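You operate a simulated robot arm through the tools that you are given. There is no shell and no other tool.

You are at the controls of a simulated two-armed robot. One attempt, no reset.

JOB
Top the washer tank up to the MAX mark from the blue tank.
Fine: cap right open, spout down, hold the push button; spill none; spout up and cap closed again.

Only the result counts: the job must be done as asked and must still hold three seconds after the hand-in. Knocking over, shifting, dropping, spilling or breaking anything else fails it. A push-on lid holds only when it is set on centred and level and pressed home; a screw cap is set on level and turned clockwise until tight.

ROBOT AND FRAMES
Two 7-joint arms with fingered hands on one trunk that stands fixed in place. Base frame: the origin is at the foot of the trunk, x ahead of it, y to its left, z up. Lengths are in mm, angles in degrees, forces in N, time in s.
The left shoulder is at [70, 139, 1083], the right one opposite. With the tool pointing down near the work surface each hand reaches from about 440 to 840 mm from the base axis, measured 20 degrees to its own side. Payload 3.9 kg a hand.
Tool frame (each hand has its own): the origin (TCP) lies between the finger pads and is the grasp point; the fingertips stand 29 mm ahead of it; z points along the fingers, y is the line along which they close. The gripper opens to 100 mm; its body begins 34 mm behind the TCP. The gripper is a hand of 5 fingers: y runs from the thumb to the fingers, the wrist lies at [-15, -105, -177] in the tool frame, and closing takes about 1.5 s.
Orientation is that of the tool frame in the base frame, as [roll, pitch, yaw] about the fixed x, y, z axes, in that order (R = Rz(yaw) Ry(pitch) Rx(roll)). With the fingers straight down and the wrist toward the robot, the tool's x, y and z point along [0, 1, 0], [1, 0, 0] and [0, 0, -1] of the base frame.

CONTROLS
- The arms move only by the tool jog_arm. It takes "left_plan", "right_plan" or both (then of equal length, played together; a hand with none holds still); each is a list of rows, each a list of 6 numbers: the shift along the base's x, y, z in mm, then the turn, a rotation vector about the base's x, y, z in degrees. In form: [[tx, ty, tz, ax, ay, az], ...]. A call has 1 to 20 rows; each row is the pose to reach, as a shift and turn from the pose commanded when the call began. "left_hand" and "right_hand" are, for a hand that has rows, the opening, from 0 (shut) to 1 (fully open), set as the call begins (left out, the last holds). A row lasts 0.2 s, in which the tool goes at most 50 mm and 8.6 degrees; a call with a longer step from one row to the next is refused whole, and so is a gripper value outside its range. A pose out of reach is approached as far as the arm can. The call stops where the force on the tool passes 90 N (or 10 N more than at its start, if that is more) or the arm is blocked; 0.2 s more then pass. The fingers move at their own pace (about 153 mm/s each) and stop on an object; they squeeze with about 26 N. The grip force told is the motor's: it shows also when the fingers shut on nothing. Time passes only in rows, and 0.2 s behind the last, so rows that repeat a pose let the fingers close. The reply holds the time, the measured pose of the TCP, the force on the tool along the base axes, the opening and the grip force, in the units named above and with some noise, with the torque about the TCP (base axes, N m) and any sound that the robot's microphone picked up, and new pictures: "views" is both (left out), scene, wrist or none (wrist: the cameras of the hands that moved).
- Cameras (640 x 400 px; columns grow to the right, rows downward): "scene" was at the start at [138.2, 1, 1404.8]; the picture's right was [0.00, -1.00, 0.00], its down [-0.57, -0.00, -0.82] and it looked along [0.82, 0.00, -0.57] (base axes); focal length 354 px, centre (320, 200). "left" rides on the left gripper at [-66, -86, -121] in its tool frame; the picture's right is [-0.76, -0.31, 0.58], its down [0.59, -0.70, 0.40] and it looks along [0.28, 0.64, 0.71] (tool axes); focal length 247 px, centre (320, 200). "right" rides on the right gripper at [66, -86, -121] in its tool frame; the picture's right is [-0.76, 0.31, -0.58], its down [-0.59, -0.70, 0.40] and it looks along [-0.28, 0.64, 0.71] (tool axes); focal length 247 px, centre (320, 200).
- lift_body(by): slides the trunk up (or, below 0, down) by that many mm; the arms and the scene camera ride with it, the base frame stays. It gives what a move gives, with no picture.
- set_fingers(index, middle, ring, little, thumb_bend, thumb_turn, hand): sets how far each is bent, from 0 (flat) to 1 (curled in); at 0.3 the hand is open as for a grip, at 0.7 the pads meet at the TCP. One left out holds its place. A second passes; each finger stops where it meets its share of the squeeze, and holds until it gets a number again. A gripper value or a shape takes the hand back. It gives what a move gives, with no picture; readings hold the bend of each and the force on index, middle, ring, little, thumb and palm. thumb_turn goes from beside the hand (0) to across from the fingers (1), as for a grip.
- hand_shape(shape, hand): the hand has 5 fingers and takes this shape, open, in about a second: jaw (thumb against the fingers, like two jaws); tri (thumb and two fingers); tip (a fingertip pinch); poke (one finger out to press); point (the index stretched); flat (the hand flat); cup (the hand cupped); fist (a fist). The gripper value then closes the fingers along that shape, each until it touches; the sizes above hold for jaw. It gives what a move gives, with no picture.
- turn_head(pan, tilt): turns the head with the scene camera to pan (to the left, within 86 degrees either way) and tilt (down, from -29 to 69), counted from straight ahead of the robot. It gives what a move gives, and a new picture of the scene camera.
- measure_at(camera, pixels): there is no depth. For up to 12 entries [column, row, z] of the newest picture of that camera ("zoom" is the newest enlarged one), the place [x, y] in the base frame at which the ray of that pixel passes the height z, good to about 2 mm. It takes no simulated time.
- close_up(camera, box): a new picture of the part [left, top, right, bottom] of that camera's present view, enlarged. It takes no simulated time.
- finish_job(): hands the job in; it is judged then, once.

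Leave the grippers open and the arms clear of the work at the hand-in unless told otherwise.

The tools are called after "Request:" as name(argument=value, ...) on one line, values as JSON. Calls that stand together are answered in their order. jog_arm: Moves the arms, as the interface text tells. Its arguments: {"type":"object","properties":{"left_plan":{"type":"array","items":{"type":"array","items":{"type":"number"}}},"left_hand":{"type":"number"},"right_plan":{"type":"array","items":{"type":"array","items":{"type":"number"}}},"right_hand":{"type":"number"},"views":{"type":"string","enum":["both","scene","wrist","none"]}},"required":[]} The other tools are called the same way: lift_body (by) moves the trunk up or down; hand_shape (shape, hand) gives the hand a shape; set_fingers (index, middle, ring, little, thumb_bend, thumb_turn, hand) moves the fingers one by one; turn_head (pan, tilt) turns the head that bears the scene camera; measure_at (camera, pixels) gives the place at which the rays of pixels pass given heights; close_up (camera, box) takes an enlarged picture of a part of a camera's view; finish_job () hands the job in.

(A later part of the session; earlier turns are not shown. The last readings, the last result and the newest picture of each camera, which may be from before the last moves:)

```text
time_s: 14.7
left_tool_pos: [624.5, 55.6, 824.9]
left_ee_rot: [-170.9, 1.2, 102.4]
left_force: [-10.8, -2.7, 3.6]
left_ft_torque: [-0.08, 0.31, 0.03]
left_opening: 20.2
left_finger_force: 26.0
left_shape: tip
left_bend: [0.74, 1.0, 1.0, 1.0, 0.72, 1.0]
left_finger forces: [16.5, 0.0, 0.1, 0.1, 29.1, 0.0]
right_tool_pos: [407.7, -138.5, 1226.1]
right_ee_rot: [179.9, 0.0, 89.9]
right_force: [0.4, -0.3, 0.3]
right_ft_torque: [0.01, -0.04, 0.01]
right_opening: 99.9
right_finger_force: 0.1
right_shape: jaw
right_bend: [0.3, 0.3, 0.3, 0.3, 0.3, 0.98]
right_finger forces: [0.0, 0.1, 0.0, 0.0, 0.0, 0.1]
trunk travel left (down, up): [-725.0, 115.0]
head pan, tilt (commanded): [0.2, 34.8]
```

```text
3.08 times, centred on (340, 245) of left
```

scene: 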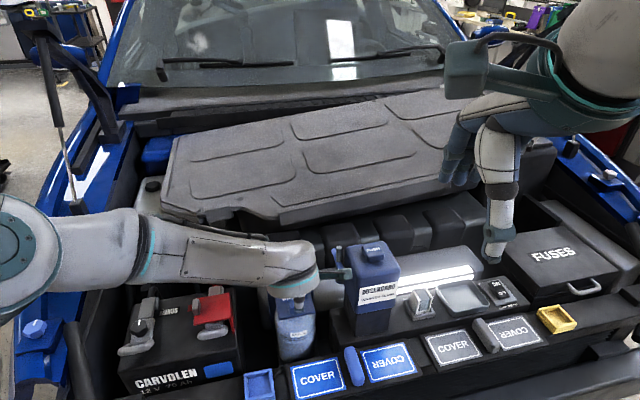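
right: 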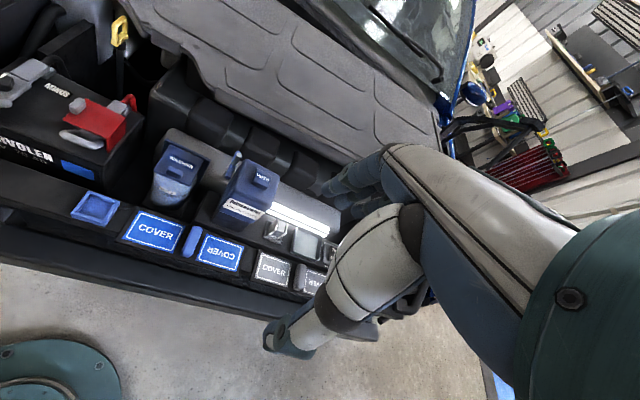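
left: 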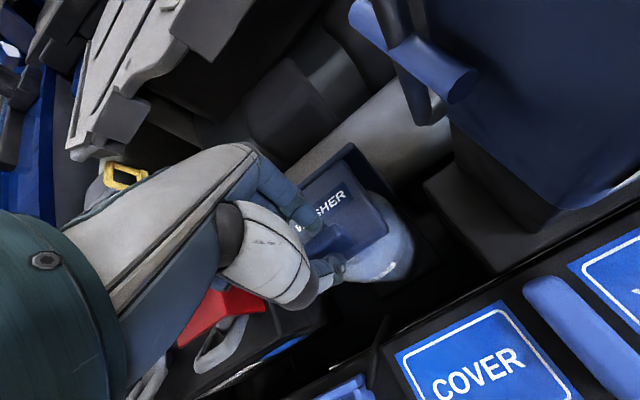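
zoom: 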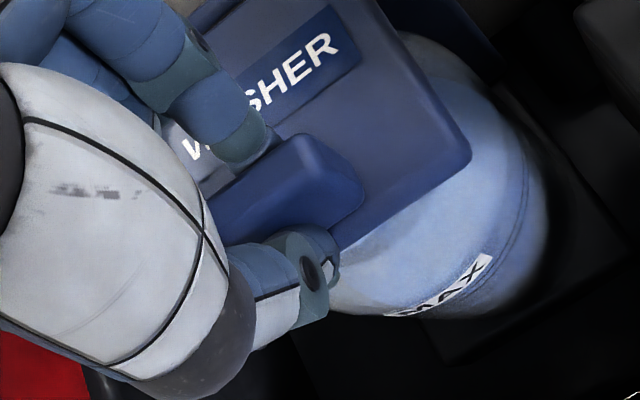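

The cap follows the hand (opened ≈10°). Continue along the arc to 30°.

Request:
jog_arm(left_plan=[[4.2, 1.0, 5.2, -1.12, 4.87, 0], [8.8, 2.0, 10.0, -2.25, 9.74, 0], [13.8, 3.2, 14.4, -3.37, 14.6, 0], [19.1, 4.4, 18.4, -4.5, 19.5, 0], [19.1, 4.4, 18.4, -4.5, 19.5, 0]], views="both")

Request:
close_up(camera="left", box=[270, 180, 410, 310])

```text
time_s: 15.9
left_tool_pos: [642.9, 59.4, 842.9]
left_ee_rot: [-150.6, 1.4, 102.8]
left_force: [-10.6, -3.2, 7.5]
left_ft_torque: [-0.06, 0.25, 0.01]
left_opening: 20.3
left_finger_force: 25.7
left_shape: tip
left_bend: [0.74, 1.0, 1.0, 1.0, 0.62, 1.0]
left_finger forces: [17.4, 0.0, 0.0, 0.0, 28.9, 0.0]
right_tool_pos: [407.1, -138.8, 1226.6]
right_ee_rot: [179.9, -0.1, 90.1]
right_force: [0.2, -1.1, 0.6]
right_ft_torque: [0.03, -0.02, -0.03]
right_opening: 99.8
right_finger_force: 0.0
right_shape: jaw
right_bend: [0.3, 0.3, 0.3, 0.3, 0.3, 0.98]
right_finger forces: [0.0, 0.0, 0.1, 0.1, 0.0, 0.0]
trunk travel left (down, up): [-725.0, 115.0]
head pan, tilt (commanded): [0.2, 34.8]
```

scene: 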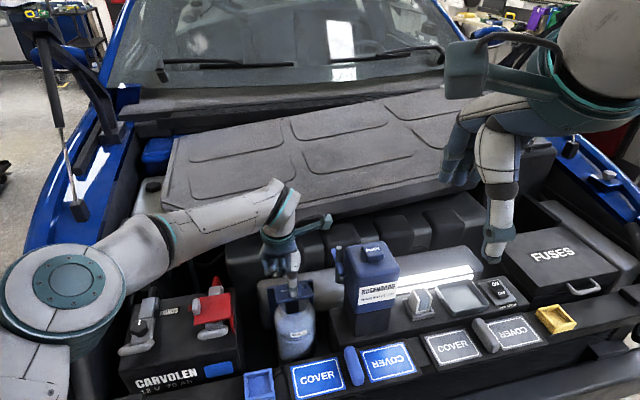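
left: 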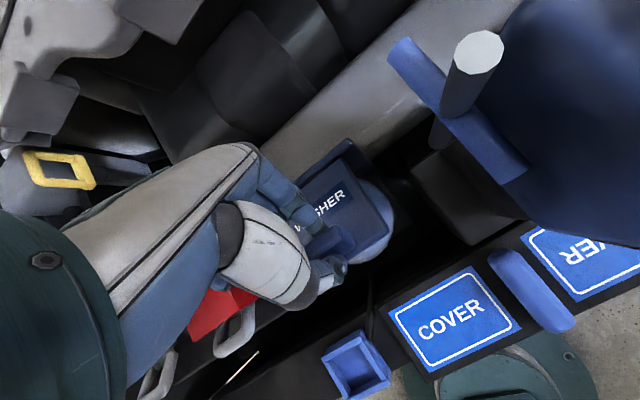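

```text
3.08 times, centred on (340, 245) of left
```

zoom: 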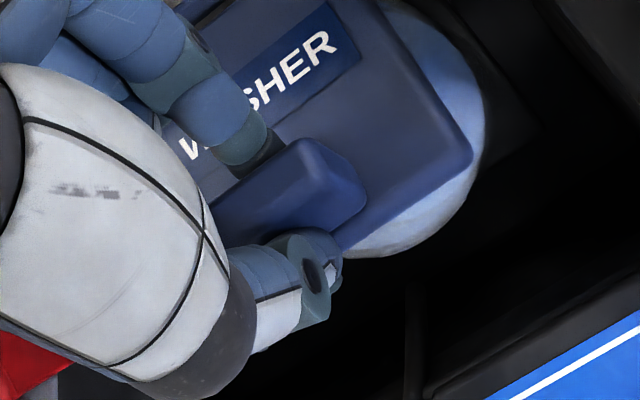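

The cap is open ~30° and the hand follows well. Continue to 50°.

Request:
jog_arm(left_plan=[[5.7, 1.3, 3.4, -1.12, 4.87, 0], [11.6, 2.7, 6.4, -2.25, 9.74, 0], [17.7, 4.1, 8.7, -3.37, 14.6, 0], [24.1, 5.6, 10.6, -4.5, 19.5, 0], [24.1, 5.6, 10.6, -4.5, 19.5, 0]], views="both")

Request:
close_up(camera="left", box=[270, 180, 410, 310])

```text
time_s: 17.1
left_tool_pos: [637.8, 84.6, 869.6]
left_ee_rot: [-138.2, 1.4, 104.3]
left_force: [0.0, -0.1, 0.3]
left_ft_torque: [0.03, 0.02, -0.02]
left_opening: 18.5
left_finger_force: 25.9
left_shape: tip
left_bend: [0.76, 1.0, 1.0, 1.0, 0.77, 0.98]
left_finger forces: [0.0, 0.1, 0.1, 0.1, 0.1, 0.1]
left hand out of reach, approached as far as the arm can: row 2, 3, 4, 5
right_tool_pos: [409.9, -138.8, 1226.9]
right_ee_rot: [180.0, 0.0, 90.0]
right_force: [0.3, -0.5, 0.4]
right_ft_torque: [0.02, 0.0, -0.01]
right_opening: 99.6
right_finger_force: 0.1
right_shape: jaw
right_bend: [0.3, 0.3, 0.3, 0.3, 0.3, 0.98]
right_finger forces: [0.0, 0.0, 0.0, 0.0, 0.0, 0.0]
trunk travel left (down, up): [-725.0, 115.0]
head pan, tilt (commanded): [0.2, 34.8]
```

scene: 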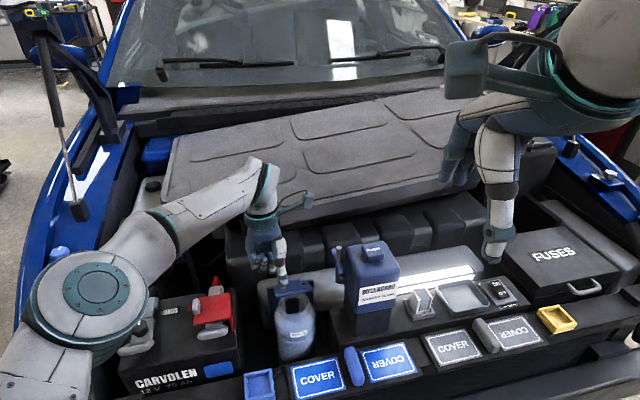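
left: 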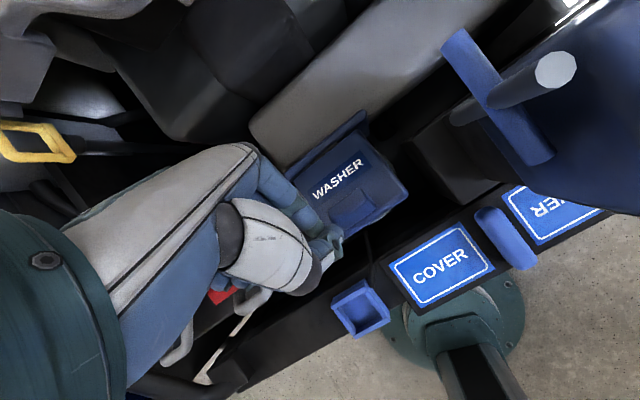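

```text
3.08 times, centred on (340, 245) of left
```

zoom: 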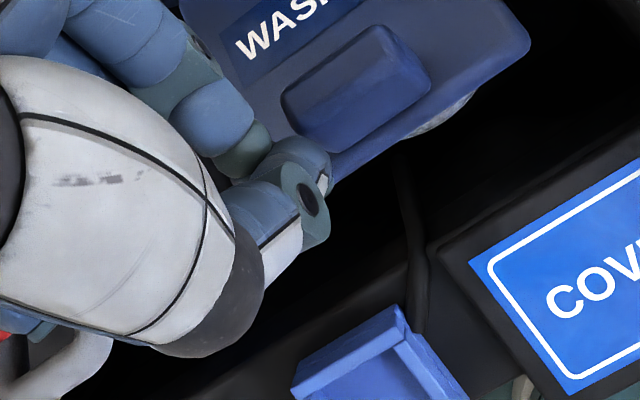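

The arm reached its limit and the pinch slipped off sideways. Let me see how the cap stands now.

Request:
close_up(camera="scene", box=[235, 240, 355, 370])

Request:
close_up(camera="left", box=[250, 80, 450, 280])

Request:
close_up(camera="right", box=[120, 100, 260, 260])

```text
3.08 times, centred on (295, 305) of scene
```

zoom: 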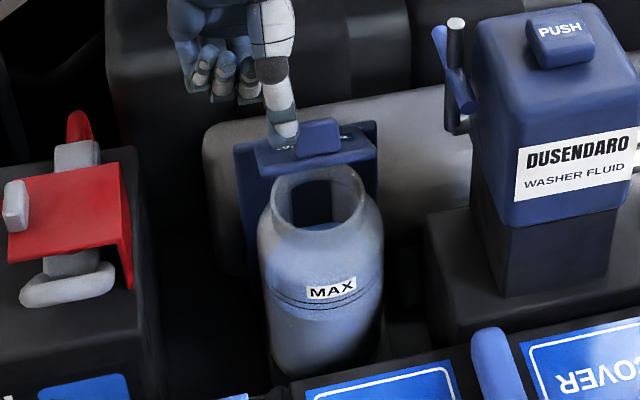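

```text
2.00 times, centred on (350, 180) of left
```

zoom: 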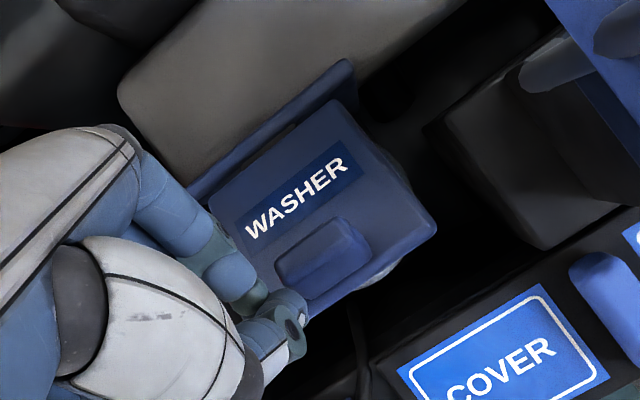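

```text
2.50 times, centred on (190, 180) of right
```

zoom: 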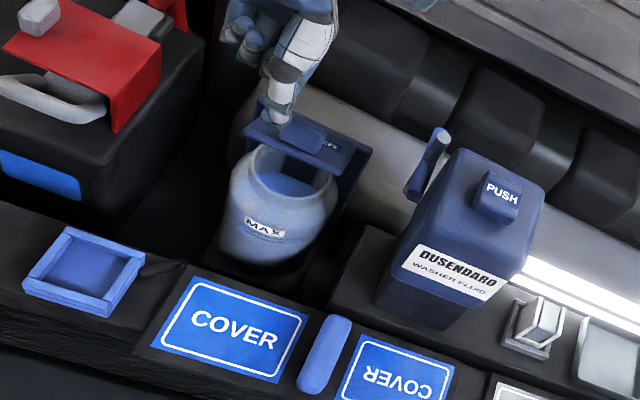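

Excellent: the cap stays open at ~35° by itself, mouth visible. Next I lift the left hand clear and straighten it, to then push the cap fully open from the front.

Request:
jog_arm(left_plan=[[0, 6, 20, 0, 0, 0], [0, 8, 45, 0, 0, 0], [-15, 5, 50, 1.89, -8.18, 0], [-30, 0, 50, 3.78, -16.36, 0], [-45, -5, 50, 5.67, -24.5, 0], [-60, -10, 50, 7.56, -32.7, 0], [-70, -15, 50, 9.45, -40.9, 0]], views="both")

Request:
close_up(camera="scene", box=[235, 240, 355, 370])

```text
time_s: 18.7
left_tool_pos: [568.6, 68.0, 919.6]
left_ee_rot: [179.6, 1.9, 102.9]
left_force: [-0.6, -0.6, 0.0]
left_ft_torque: [-0.01, 0.0, 0.02]
left_opening: 18.6
left_finger_force: 26.0
left_shape: tip
left_bend: [0.76, 1.0, 1.0, 1.0, 0.77, 0.98]
left_finger forces: [0.0, 0.0, 0.1, 0.0, 0.0, 0.0]
left hand out of reach, approached as far as the arm can: row 1, 2
right_tool_pos: [409.1, -139.5, 1225.5]
right_ee_rot: [-180.0, -0.1, 90.0]
right_force: [0.2, -0.4, 0.1]
right_ft_torque: [0.03, 0.0, 0.02]
right_opening: 99.7
right_finger_force: 0.0
right_shape: jaw
right_bend: [0.3, 0.3, 0.3, 0.3, 0.3, 0.98]
right_finger forces: [0.0, 0.0, 0.0, 0.0, 0.0, 0.1]
trunk travel left (down, up): [-725.0, 115.0]
head pan, tilt (commanded): [0.2, 34.8]
```

scene: 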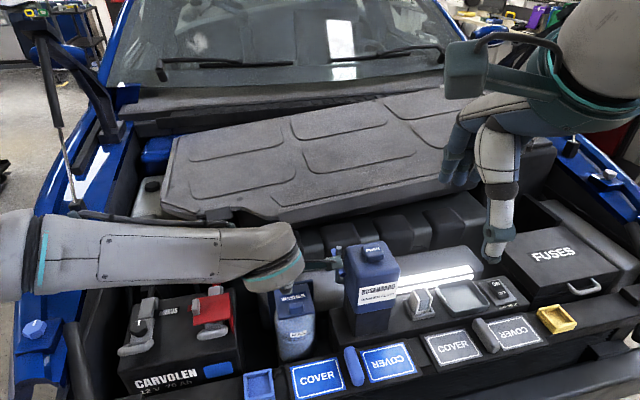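
left: 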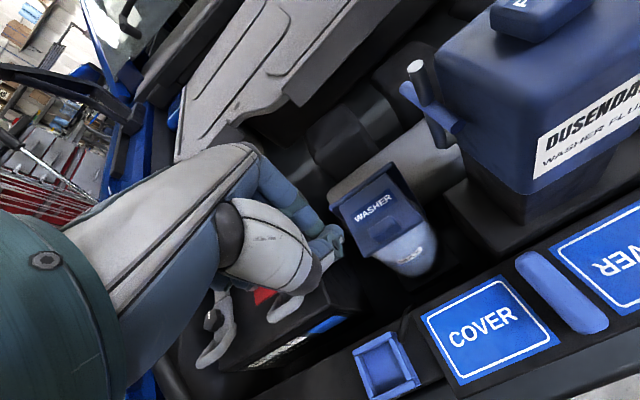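

```text
3.08 times, centred on (295, 305) of scene
```

zoom: 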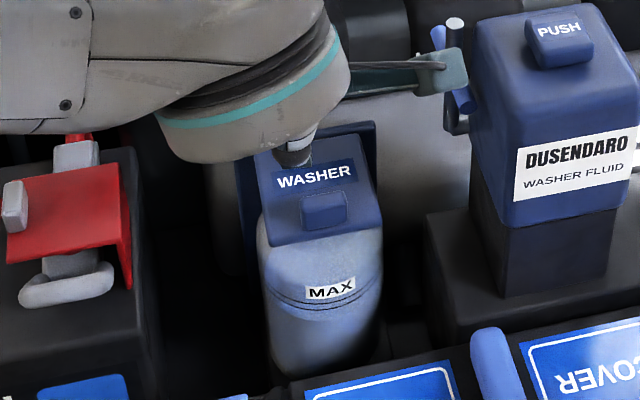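

The cap had only been resting on the thumb and fell shut again (nothing harmed). I'll repeat with a better plan: pinch the tab with the hand pre-tilted −15° (thumb lower than the plate's edge), lift to ≈45°, then carry the edge over with the thumb while un-tilting. First: open the pinch, pre-tilt and go above the tab.

Request:
jog_arm(left_plan=[[15, -5, -20, 1.7, -7.3, 0], [30, -11, -40, 3.4, -14.6, 0], [41, -16, -65, 3.4, -14.6, 0], [41, -16, -85, 3.4, -14.6, 0], [41, -16, -100, 3.4, -14.6, 0], [41, -16, -100, 3.4, -14.6, 0]], left_hand=0.4, views="wrist")

Request:
close_up(camera="left", box=[270, 180, 410, 310])

```text
time_s: 20.1
left_tool_pos: [610.2, 52.2, 820.0]
left_ee_rot: [164.7, 2.0, 102.4]
left_force: [-0.2, 0.9, -0.6]
left_ft_torque: [-0.02, 0.0, -0.01]
left_opening: 39.5
left_finger_force: 0.0
left_shape: tip
left_bend: [0.48, 0.98, 0.99, 0.99, 0.41, 1.0]
left_finger forces: [0.0, 0.0, 0.1, 0.0, 0.0, 0.1]
right_tool_pos: [410.1, -138.2, 1226.1]
right_ee_rot: [180.0, 0.1, 90.1]
right_force: [0.6, -0.3, -0.6]
right_ft_torque: [0.01, -0.02, 0.01]
right_opening: 100.0
right_finger_force: 0.0
right_shape: jaw
right_bend: [0.3, 0.3, 0.3, 0.3, 0.3, 0.98]
right_finger forces: [0.0, 0.0, 0.1, 0.1, 0.0, 0.0]
trunk travel left (down, up): [-725.0, 115.0]
head pan, tilt (commanded): [0.2, 34.8]
```

left: 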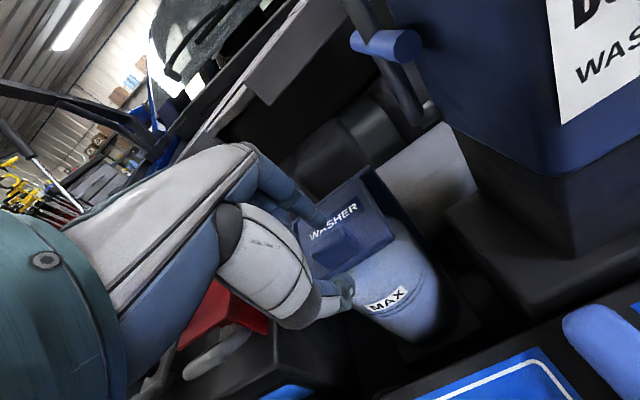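

```text
3.08 times, centred on (340, 245) of left
```

zoom: 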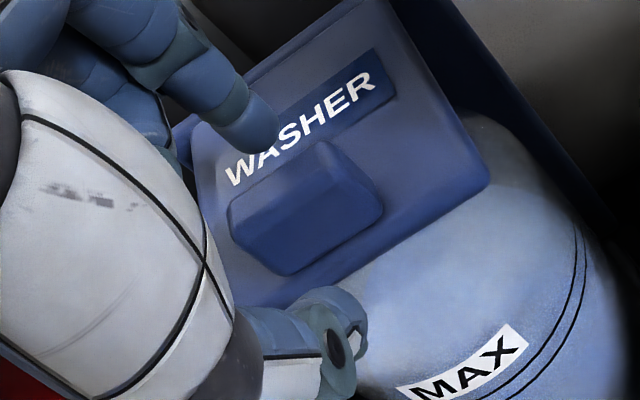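

Aligned. Descend 8 mm with force check.

Request:
jog_arm(left_plan=[[0, 0, -4, 0, 0, 0], [0, 0, -8, 0, 0, 0], [0, 0, -8, 0, 0, 0]], views="none")

Request:
close_up(camera="left", box=[270, 180, 410, 310])

```text
time_s: 20.9
left_tool_pos: [610.1, 52.5, 811.2]
left_ee_rot: [164.7, 1.8, 102.4]
left_force: [-0.1, 0.0, -0.1]
left_ft_torque: [-0.01, 0.0, -0.03]
left_opening: 39.7
left_finger_force: 0.0
left_shape: tip
left_bend: [0.48, 0.98, 0.99, 0.99, 0.41, 1.0]
left_finger forces: [0.1, 0.0, 0.0, 0.0, 0.0, 0.1]
right_tool_pos: [409.5, -138.1, 1225.9]
right_ee_rot: [179.9, 0.1, 90.1]
right_force: [0.5, -0.2, -0.6]
right_ft_torque: [-0.02, 0.01, 0.01]
right_opening: 99.9
right_finger_force: 0.1
right_shape: jaw
right_bend: [0.3, 0.3, 0.3, 0.3, 0.3, 0.98]
right_finger forces: [0.0, 0.1, 0.1, 0.1, 0.0, 0.0]
trunk travel left (down, up): [-725.0, 115.0]
head pan, tilt (commanded): [0.2, 34.8]
```

```text
3.08 times, centred on (340, 245) of left
```

zoom: 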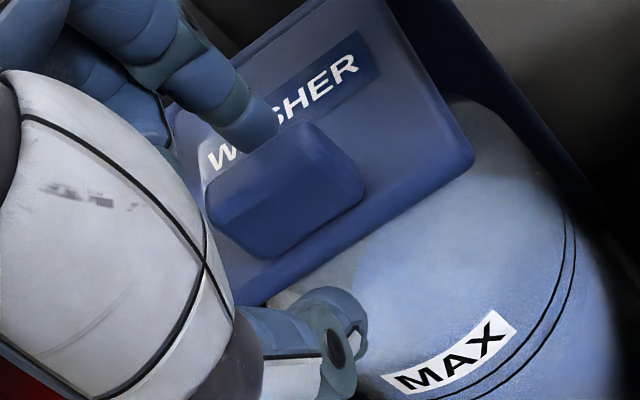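

Still free; down 3 mm more, then close the pinch.

Request:
jog_arm(left_plan=[[0, 0, -3, 0, 0, 0], [0, 0, -3, 0, 0, 0], [0, 0, -3, 0, 0, 0], [0, 0, -3, 0, 0, 0], [0, 0, -3, 0, 0, 0], [0, 0, -3, 0, 0, 0], [0, 0, -3, 0, 0, 0], [0, 0, -3, 0, 0, 0]], left_hand=0, views="none")

Request:
close_up(camera="left", box=[270, 180, 410, 310])

```text
time_s: 22.7
left_tool_pos: [609.1, 53.4, 809.5]
left_ee_rot: [164.7, 1.9, 102.4]
left_force: [7.3, 3.5, 11.8]
left_ft_torque: [-0.08, 0.3, 0.13]
left_opening: 17.6
left_finger_force: 26.2
left_shape: tip
left_bend: [0.61, 1.0, 1.0, 1.0, 0.74, 1.0]
left_finger forces: [30.3, 0.0, 0.0, 0.0, 25.6, 0.0]
right_tool_pos: [409.4, -138.2, 1226.5]
right_ee_rot: [-180.0, -0.1, 90.0]
right_force: [-0.1, -0.6, 0.3]
right_ft_torque: [0.01, -0.01, 0.0]
right_opening: 99.6
right_finger_force: 0.0
right_shape: jaw
right_bend: [0.3, 0.3, 0.3, 0.3, 0.3, 0.98]
right_finger forces: [0.1, 0.0, 0.0, 0.0, 0.0, 0.0]
trunk travel left (down, up): [-725.0, 115.0]
head pan, tilt (commanded): [0.2, 34.8]
```

```text
3.08 times, centred on (340, 245) of left
```

zoom: 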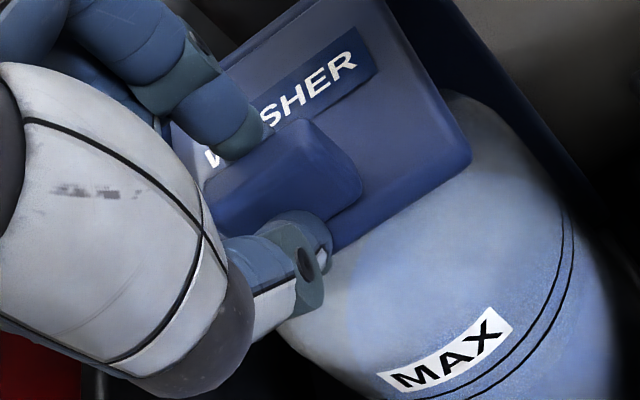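

Firm grip (30 N / 26 N). Lift along the arc to 30° (hand tilt then +15°).

Request:
jog_arm(left_plan=[[3.0, 0.7, 6.7, -1.12, 4.87, 0], [6.5, 1.5, 13.1, -2.25, 9.74, 0], [10.5, 2.4, 19.1, -3.37, 14.6, 0], [15.1, 3.5, 24.8, -4.5, 19.5, 0], [20.1, 4.6, 30.0, -5.62, 24.35, 0], [25.5, 5.9, 34.8, -6.75, 29.2, 0], [25.5, 5.9, 34.8, -6.75, 29.2, 0]], views="both")

Request:
close_up(camera="left", box=[270, 180, 410, 310])

Request:
close_up(camera="right", box=[120, 100, 260, 260])

```text
time_s: 24.3
left_tool_pos: [634.1, 56.7, 844.0]
left_ee_rot: [-165.2, 2.0, 103.4]
left_force: [-8.1, 3.4, -0.7]
left_ft_torque: [0.06, 0.49, 0.12]
left_opening: 10.8
left_finger_force: 25.9
left_shape: tip
left_bend: [0.72, 1.0, 1.0, 1.0, 0.73, 1.0]
left_finger forces: [18.5, 0.0, 0.0, 0.1, 24.3, 0.1]
right_tool_pos: [409.6, -139.4, 1227.7]
right_ee_rot: [-179.9, 0.0, 90.0]
right_force: [-0.7, 0.3, -0.4]
right_ft_torque: [0.0, 0.0, 0.02]
right_opening: 99.9
right_finger_force: 0.0
right_shape: jaw
right_bend: [0.3, 0.3, 0.3, 0.3, 0.3, 0.98]
right_finger forces: [0.0, 0.0, 0.1, 0.0, 0.0, 0.1]
trunk travel left (down, up): [-725.0, 115.0]
head pan, tilt (commanded): [0.2, 34.8]
```

scene: 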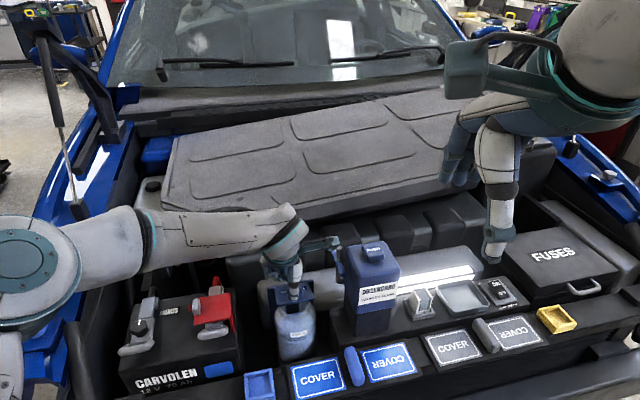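
left: 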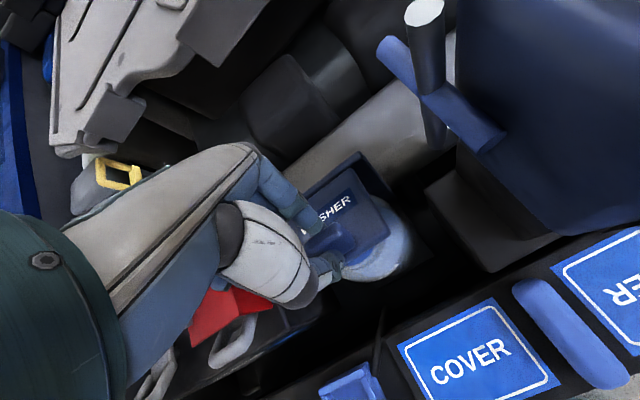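

```text
3.08 times, centred on (340, 245) of left
```

zoom: 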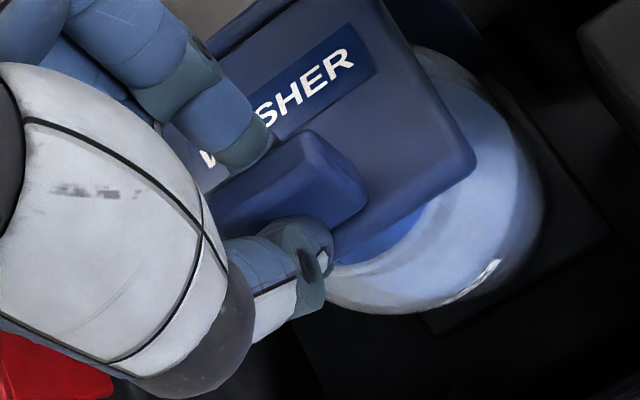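

```text
2.50 times, centred on (190, 180) of right
```

zoom: 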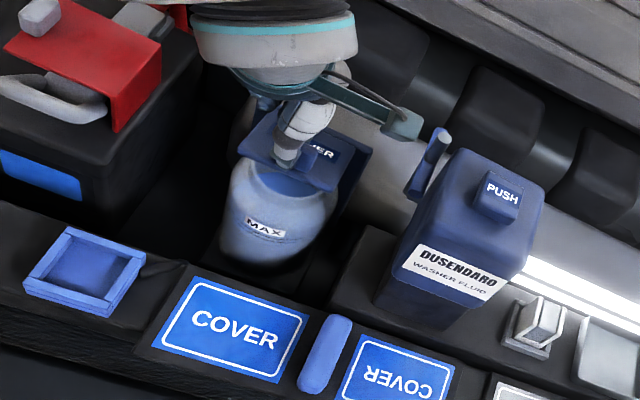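

Cap at ~30°, still gripped. Continue to 45° with hand tilt reaching +30°.

Request:
jog_arm(left_plan=[[5.8, 1.3, 4.3, -1.12, 4.87, 0], [12.0, 2.8, 8.0, -2.25, 9.74, 0], [18.4, 4.3, 11.1, -3.37, 14.6, 0], [18.4, 4.3, 11.1, -3.37, 14.6, 0]], views="wrist")

Request:
close_up(camera="right", box=[120, 100, 260, 260])

```text
time_s: 25.3
left_tool_pos: [651.8, 63.3, 855.2]
left_ee_rot: [-150.4, 1.9, 103.8]
left_force: [-9.5, 2.4, 3.2]
left_ft_torque: [0.08, 0.5, 0.08]
left_opening: 9.5
left_finger_force: 25.7
left_shape: tip
left_bend: [0.72, 1.0, 1.0, 1.0, 0.73, 1.0]
left_finger forces: [16.6, 0.0, 0.0, 0.0, 25.4, 0.0]
right_tool_pos: [408.4, -139.0, 1225.4]
right_ee_rot: [179.9, 0.1, 89.9]
right_force: [0.2, 1.3, -0.3]
right_ft_torque: [-0.02, -0.02, -0.01]
right_opening: 99.6
right_finger_force: 0.0
right_shape: jaw
right_bend: [0.3, 0.3, 0.3, 0.3, 0.3, 0.98]
right_finger forces: [0.0, 0.0, 0.1, 0.0, 0.0, 0.0]
trunk travel left (down, up): [-725.0, 115.0]
head pan, tilt (commanded): [0.2, 34.8]
```

left: 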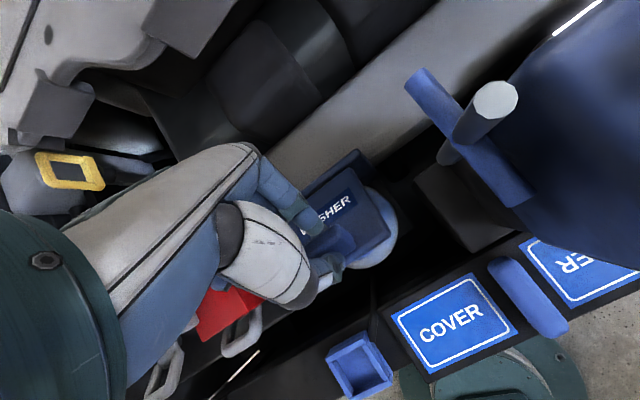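

```text
2.50 times, centred on (190, 180) of right
```

zoom: 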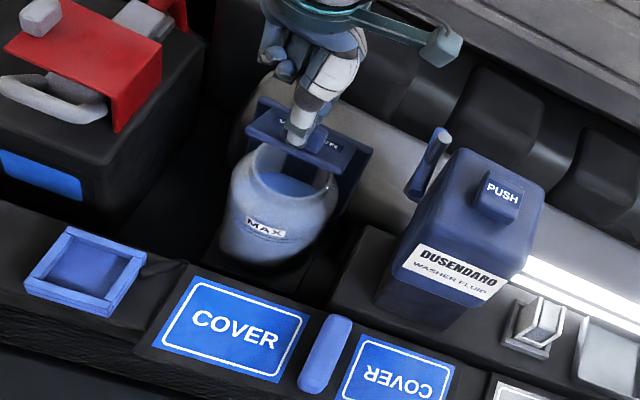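

Cap at ~45°. Now I carry on rearwards, easing the hand tilt back so the arm stays in reach — to about 65°.

Request:
jog_arm(left_plan=[[4.2, 1.0, 4.0, 0.56, -2.44, 0], [8.7, 2.0, 7.4, 1.12, -4.87, 0], [13.3, 3.1, 10.3, 1.69, -7.3, 0], [18.3, 4.2, 12.7, 2.25, -9.74, 0], [18.3, 4.2, 12.7, 2.25, -9.74, 0]], views="wrist")

Request:
close_up(camera="right", box=[120, 100, 260, 260])

Request:
close_up(camera="left", box=[270, 180, 410, 310])

```text
time_s: 26.5
left_tool_pos: [668.4, 65.0, 870.2]
left_ee_rot: [-160.5, 2.1, 103.6]
left_force: [-16.1, -2.6, 9.9]
left_ft_torque: [-0.08, 1.26, 0.19]
left_opening: 9.3
left_finger_force: 25.8
left_shape: tip
left_bend: [0.72, 1.0, 1.0, 1.0, 0.71, 1.0]
left_finger forces: [18.1, 0.0, 0.0, 0.1, 37.8, 0.1]
right_tool_pos: [405.7, -139.5, 1227.2]
right_ee_rot: [179.8, -0.2, 90.0]
right_force: [0.0, -0.4, 0.4]
right_ft_torque: [0.03, 0.0, -0.04]
right_opening: 99.8
right_finger_force: 0.1
right_shape: jaw
right_bend: [0.3, 0.3, 0.3, 0.3, 0.3, 0.98]
right_finger forces: [0.0, 0.0, 0.1, 0.0, 0.0, 0.0]
trunk travel left (down, up): [-725.0, 115.0]
head pan, tilt (commanded): [0.2, 34.8]
```

left: 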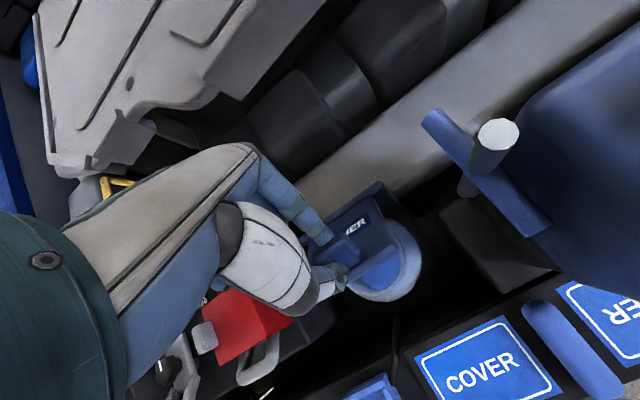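

```text
2.50 times, centred on (190, 180) of right
```

zoom: 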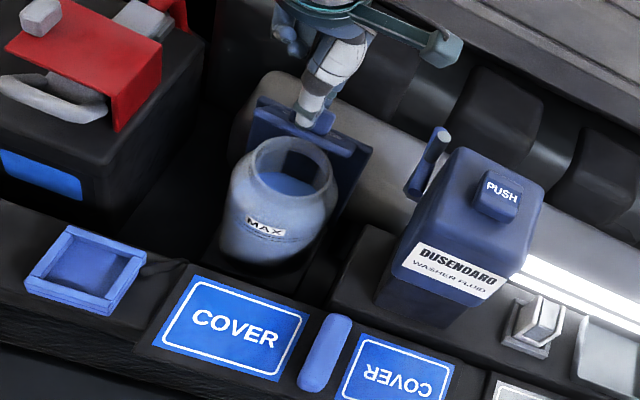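

```text
3.08 times, centred on (340, 245) of left
```

zoom: 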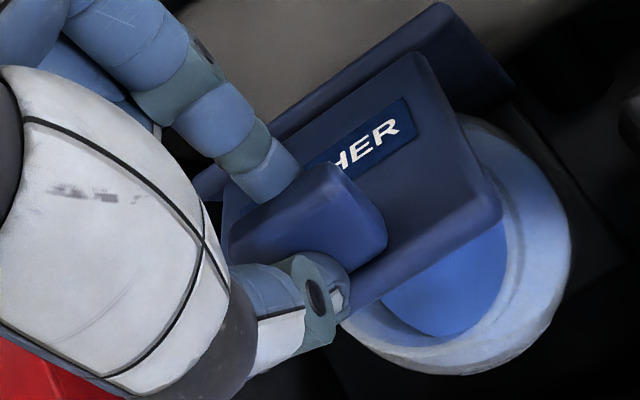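

Good — thumb is pushing the cap, now ~63°. Continue to ~90°.

Request:
jog_arm(left_plan=[[4.0, 0.9, 2.1, 1.12, -4.87, 0], [8.1, 1.9, 3.4, 2.25, -9.74, 0], [12.3, 2.8, 4.1, 3.37, -14.6, 0], [16.5, 3.8, 4.1, 4.5, -19.5, 0], [22.5, 5.2, 3.4, 4.5, -19.5, 0], [22.5, 5.2, 3.4, 4.5, -19.5, 0]], views="both")

Request:
close_up(camera="right", box=[120, 100, 260, 260])

Request:
close_up(camera="left", box=[270, 180, 410, 310])

```text
time_s: 27.9
left_tool_pos: [688.4, 66.7, 890.2]
left_ee_rot: [178.1, 2.8, 102.6]
left_force: [-23.0, -6.4, 67.1]
left_ft_torque: [-0.38, 2.09, 0.23]
left_opening: 0.0
left_finger_force: 26.4
left_shape: tip
left_bend: [0.74, 1.0, 1.0, 1.0, 0.71, 1.0]
left_finger forces: [21.3, 0.0, 0.1, 0.1, 60.8, 0.1]
right_tool_pos: [395.0, -141.2, 1229.9]
right_ee_rot: [179.3, -0.2, 90.0]
right_force: [0.1, -0.1, 0.4]
right_ft_torque: [-0.01, 0.05, 0.04]
right_opening: 99.8
right_finger_force: 0.0
right_shape: jaw
right_bend: [0.3, 0.3, 0.3, 0.3, 0.3, 0.98]
right_finger forces: [0.0, 0.0, 0.0, 0.0, 0.0, 0.0]
trunk travel left (down, up): [-725.0, 115.0]
head pan, tilt (commanded): [0.2, 34.8]
```

scene: 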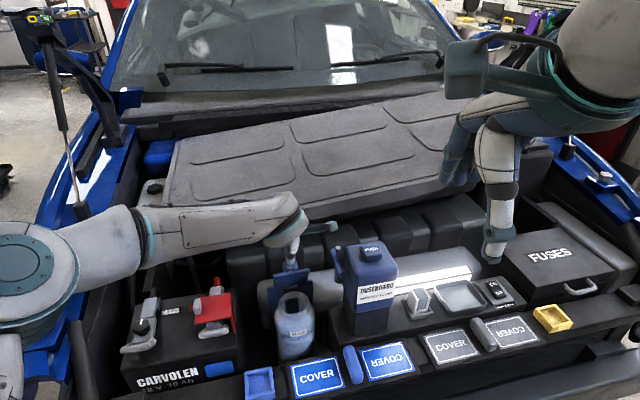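
left: 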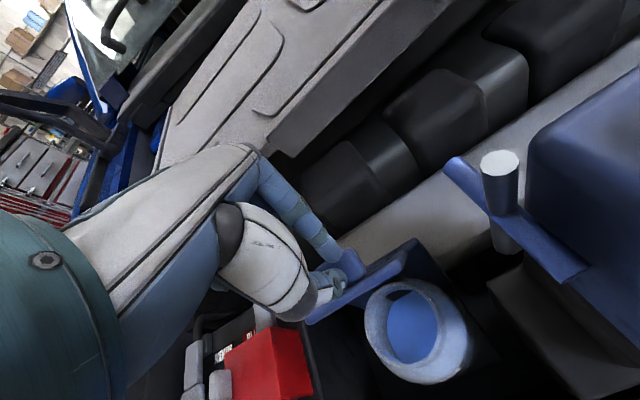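

```text
2.50 times, centred on (190, 180) of right
```

zoom: 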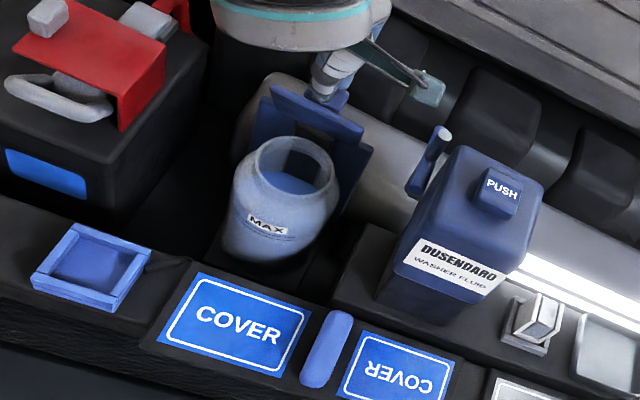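

```text
3.08 times, centred on (340, 245) of left
```

zoom: 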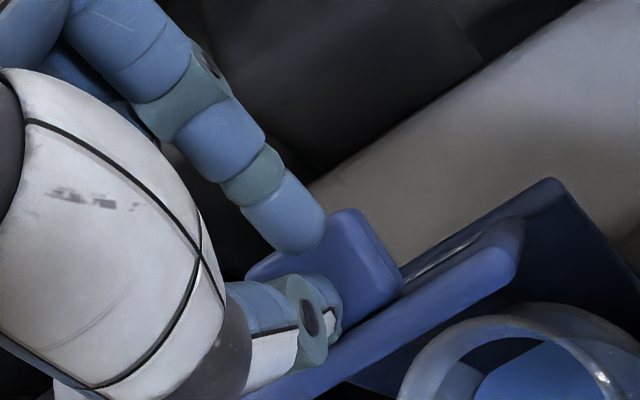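

The cap is near vertical, but the tool pushes down 67 N on its top edge. Let me look at the angle from the scene camera before relieving.

Request:
close_up(camera="scene", box=[245, 210, 355, 350])

Request:
close_up(camera="left", box=[270, 210, 490, 390])

```text
2.86 times, centred on (300, 280) of scene
```

zoom: 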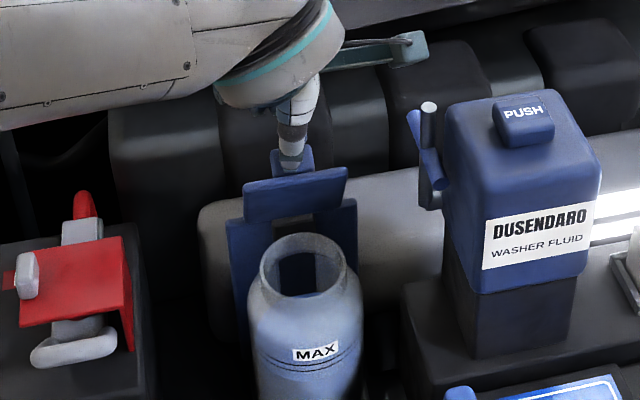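

```text
2.22 times, centred on (380, 300) of left
```

zoom: 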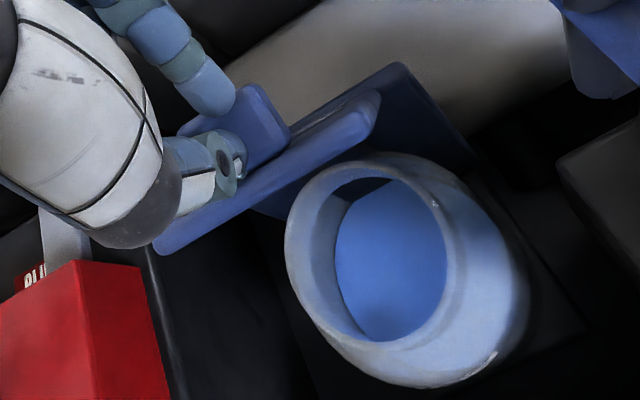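

I'll measure the top edge of the cap in this picture to find its true position.

Request:
measure_at(camera="zoom", pixels=[[376, 95, 840], [376, 95, 860], [155, 248, 840], [155, 248, 860], [400, 65, 780], [400, 65, 800], [395, 250, 770]])

Request:
measure_at(camera="scene", pixels=[[317, 269, 840], [317, 269, 860], [281, 274, 840], [281, 274, 860], [280, 287.5, 780], [316, 282, 780], [320, 280, 780]])

```text
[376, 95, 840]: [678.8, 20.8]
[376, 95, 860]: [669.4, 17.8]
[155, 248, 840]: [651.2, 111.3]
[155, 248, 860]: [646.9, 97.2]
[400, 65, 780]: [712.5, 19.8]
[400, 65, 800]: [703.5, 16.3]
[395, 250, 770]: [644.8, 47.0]
```

```text
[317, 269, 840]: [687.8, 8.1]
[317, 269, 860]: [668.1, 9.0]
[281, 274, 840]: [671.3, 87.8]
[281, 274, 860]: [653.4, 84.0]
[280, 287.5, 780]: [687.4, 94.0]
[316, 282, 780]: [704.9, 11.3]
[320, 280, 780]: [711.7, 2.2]
```

The cap is at ~66° and held, but the thumb sits on top of its edge and presses down. I'll relieve that load by raising the command 9 mm while holding the pinch.

Request:
jog_arm(left_plan=[[0, 0, 5, 0, 0, 0], [0, 0, 9, 0, 0, 0], [0, 0, 9, 0, 0, 0]], views="wrist")

Request:
close_up(camera="left", box=[270, 210, 490, 390])

Request:
close_up(camera="scene", box=[245, 210, 355, 350])

```text
time_s: 28.7
left_tool_pos: [691.4, 69.9, 887.2]
left_ee_rot: [178.9, 2.2, 102.6]
left_force: [1.2, -6.2, 36.8]
left_ft_torque: [-0.27, -0.12, -0.01]
left_opening: 0.0
left_finger_force: 25.9
left_shape: tip
left_bend: [0.74, 1.0, 1.0, 1.0, 0.84, 1.0]
left_finger forces: [30.7, 0.0, 0.0, 0.1, 35.7, 0.1]
right_tool_pos: [401.8, -141.4, 1225.9]
right_ee_rot: [179.5, -0.2, 90.0]
right_force: [-0.1, 0.5, -0.9]
right_ft_torque: [0.01, -0.01, 0.01]
right_opening: 99.9
right_finger_force: 0.0
right_shape: jaw
right_bend: [0.3, 0.3, 0.3, 0.3, 0.3, 0.98]
right_finger forces: [0.0, 0.0, 0.0, 0.0, 0.0, 0.0]
trunk travel left (down, up): [-725.0, 115.0]
head pan, tilt (commanded): [0.2, 34.8]
```

left: 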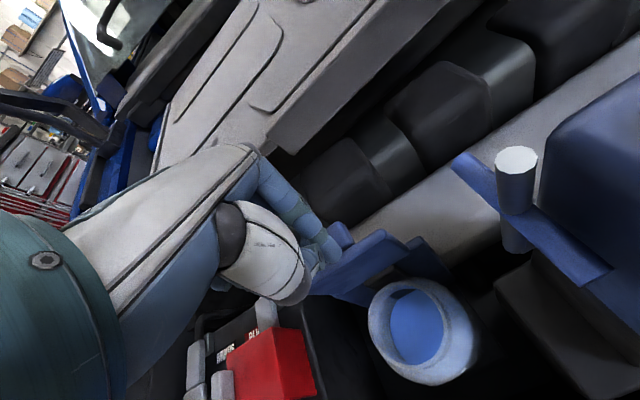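

```text
2.22 times, centred on (380, 300) of left
```

zoom: 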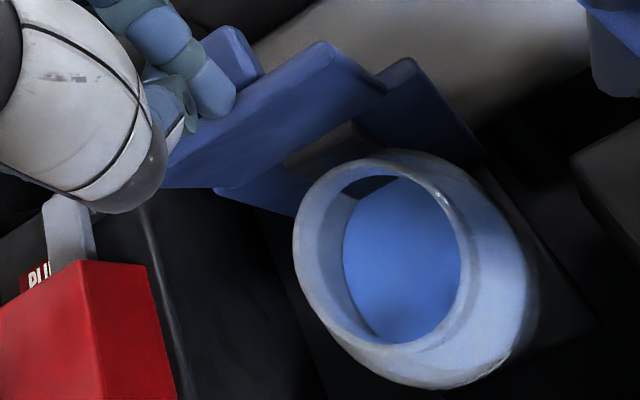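

```text
2.86 times, centred on (300, 280) of scene
```

zoom: 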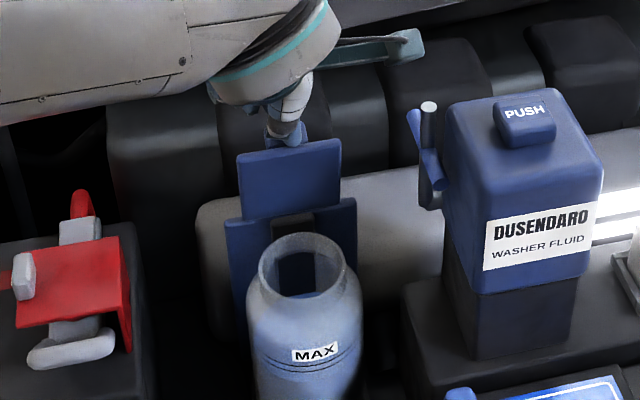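

The cap sprang further, now ~85–90°, with the fingertips on its top edge pressing down. I'll drag the edge rearward (+u) ~18 mm to carry it past vertical.

Request:
jog_arm(left_plan=[[5, 1.1, 0, 0, 0, 0], [10, 2.3, 0, 0, 0, 0], [15, 3.4, 0, 0, 0, 0], [19, 4.3, 0, 0, 0, 0]], views="wrist")

Request:
close_up(camera="left", box=[270, 210, 490, 390])

Request:
close_up(camera="scene", box=[245, 210, 355, 350])

```text
time_s: 29.7
left_tool_pos: [710.7, 75.9, 886.4]
left_ee_rot: [179.0, 2.1, 102.8]
left_force: [4.1, 0.1, 33.7]
left_ft_torque: [-0.16, 0.05, 0.05]
left_opening: 0.1
left_finger_force: 25.6
left_shape: tip
left_bend: [0.75, 1.0, 1.0, 1.0, 0.83, 1.0]
left_finger forces: [34.1, 0.0, 0.0, 0.0, 21.8, 0.0]
right_tool_pos: [404.8, -139.7, 1229.0]
right_ee_rot: [179.7, -0.1, 89.9]
right_force: [-0.2, -1.7, 0.5]
right_ft_torque: [0.0, -0.01, -0.01]
right_opening: 99.6
right_finger_force: 0.1
right_shape: jaw
right_bend: [0.3, 0.3, 0.3, 0.3, 0.3, 0.98]
right_finger forces: [0.0, 0.1, 0.1, 0.1, 0.0, 0.0]
trunk travel left (down, up): [-725.0, 115.0]
head pan, tilt (commanded): [0.2, 34.8]
```

left: 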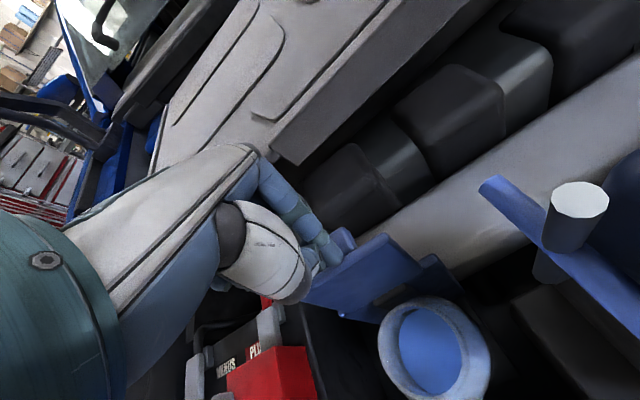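

```text
2.22 times, centred on (380, 300) of left
```

zoom: 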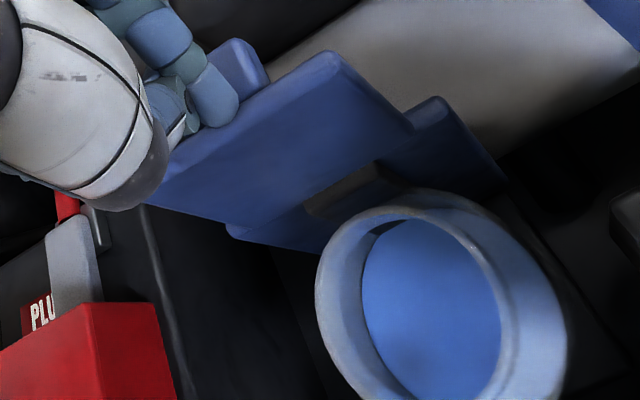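

```text
2.86 times, centred on (300, 280) of scene
```

zoom: 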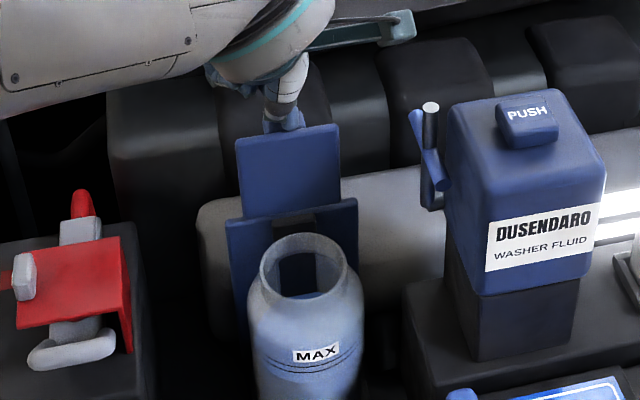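

Cap is now past vertical (~100°). I'll push further to find its open stop.

Request:
jog_arm(left_plan=[[5, 1.1, 0, 0, 0, 0], [10, 2.3, -1, 0, 0, 0], [15, 3.4, -2, 0, 0, 0], [20, 4.5, -3, 0, 0, 0]], views="wrist")

Request:
close_up(camera="left", box=[270, 210, 490, 390])

Request:
close_up(camera="scene", box=[245, 210, 355, 350])

```text
time_s: 30.7
left_tool_pos: [732.9, 80.8, 880.0]
left_ee_rot: [179.4, 2.0, 102.9]
left_force: [4.6, 3.4, 25.8]
left_ft_torque: [-0.25, 0.35, 0.0]
left_opening: 0.1
left_finger_force: 25.9
left_shape: tip
left_bend: [0.76, 1.0, 1.0, 1.0, 0.82, 1.0]
left_finger forces: [34.7, 0.0, 0.0, 0.0, 0.0, 0.0]
right_tool_pos: [405.7, -138.3, 1226.0]
right_ee_rot: [179.9, 0.0, 90.1]
right_force: [0.4, -0.3, -1.2]
right_ft_torque: [0.0, 0.02, 0.02]
right_opening: 99.6
right_finger_force: 0.0
right_shape: jaw
right_bend: [0.3, 0.3, 0.3, 0.3, 0.3, 0.98]
right_finger forces: [0.0, 0.1, 0.0, 0.0, 0.1, 0.1]
trunk travel left (down, up): [-725.0, 115.0]
head pan, tilt (commanded): [0.2, 34.8]
```

left: 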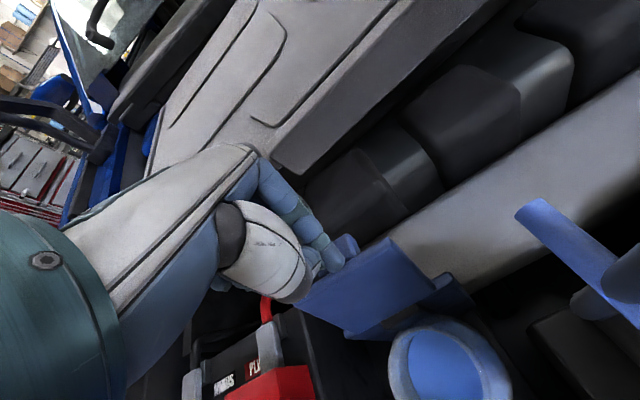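

```text
2.22 times, centred on (380, 300) of left
```

zoom: 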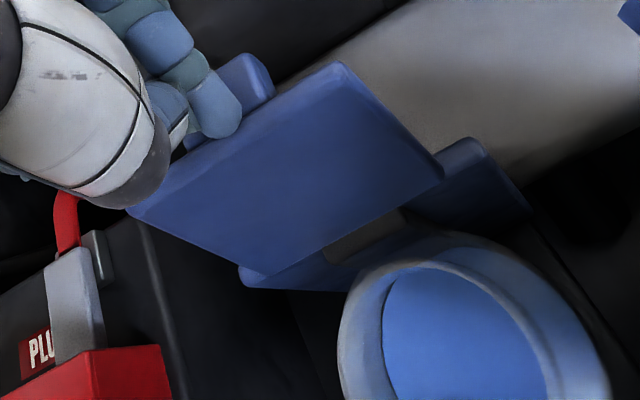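

```text
2.86 times, centred on (300, 280) of scene
```

zoom: 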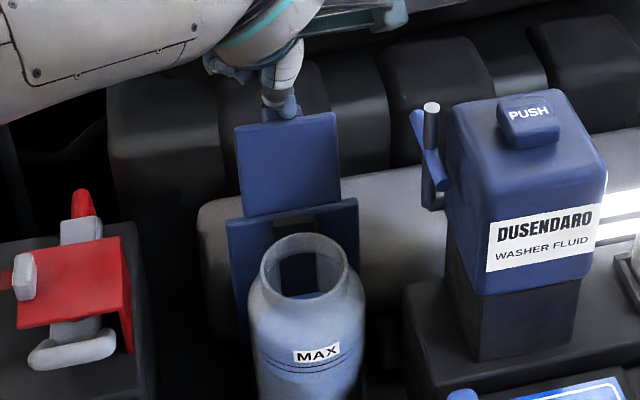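

Still opening (~115°). Continue a bit further, following the edge down.

Request:
jog_arm(left_plan=[[5, 1.1, -1, 0, 0, 0], [10, 2.3, -2, 0, 0, 0], [15, 3.4, -4, 0, 0, 0], [20, 4.5, -6, 0, 0, 0]], views="wrist")

Request:
close_up(camera="scene", box=[245, 210, 355, 350])

```text
time_s: 31.7
left_tool_pos: [750.8, 83.2, 872.8]
left_ee_rot: [179.5, 2.0, 102.8]
left_force: [-0.8, -0.5, 19.2]
left_ft_torque: [-0.32, 0.33, -0.01]
left_opening: 0.0
left_finger_force: 26.0
left_shape: tip
left_bend: [0.76, 1.0, 1.0, 1.0, 0.82, 1.0]
left_finger forces: [21.7, 0.1, 0.0, 0.0, 0.1, 0.0]
right_tool_pos: [405.4, -138.6, 1227.5]
right_ee_rot: [179.8, 0.0, 90.0]
right_force: [0.8, 0.0, 0.1]
right_ft_torque: [-0.02, 0.01, 0.03]
right_opening: 100.0
right_finger_force: 0.0
right_shape: jaw
right_bend: [0.3, 0.3, 0.3, 0.3, 0.3, 0.98]
right_finger forces: [0.0, 0.0, 0.0, 0.0, 0.0, 0.0]
trunk travel left (down, up): [-725.0, 115.0]
head pan, tilt (commanded): [0.2, 34.8]
```

left: 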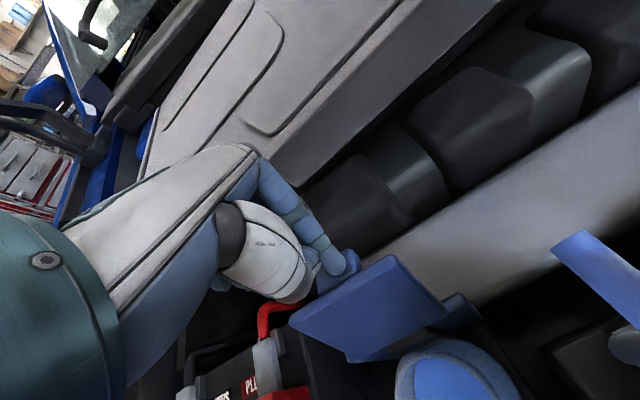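

```text
2.86 times, centred on (300, 280) of scene
```

zoom: 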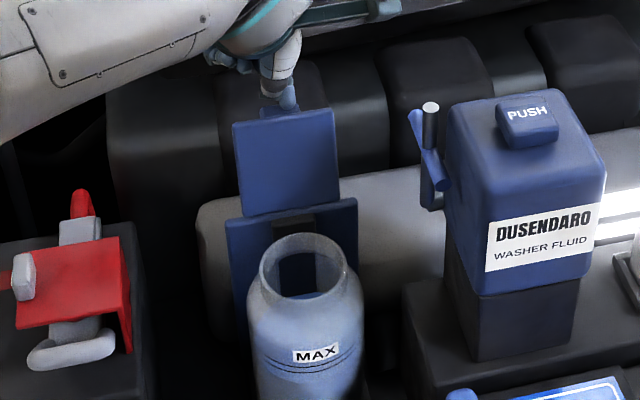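

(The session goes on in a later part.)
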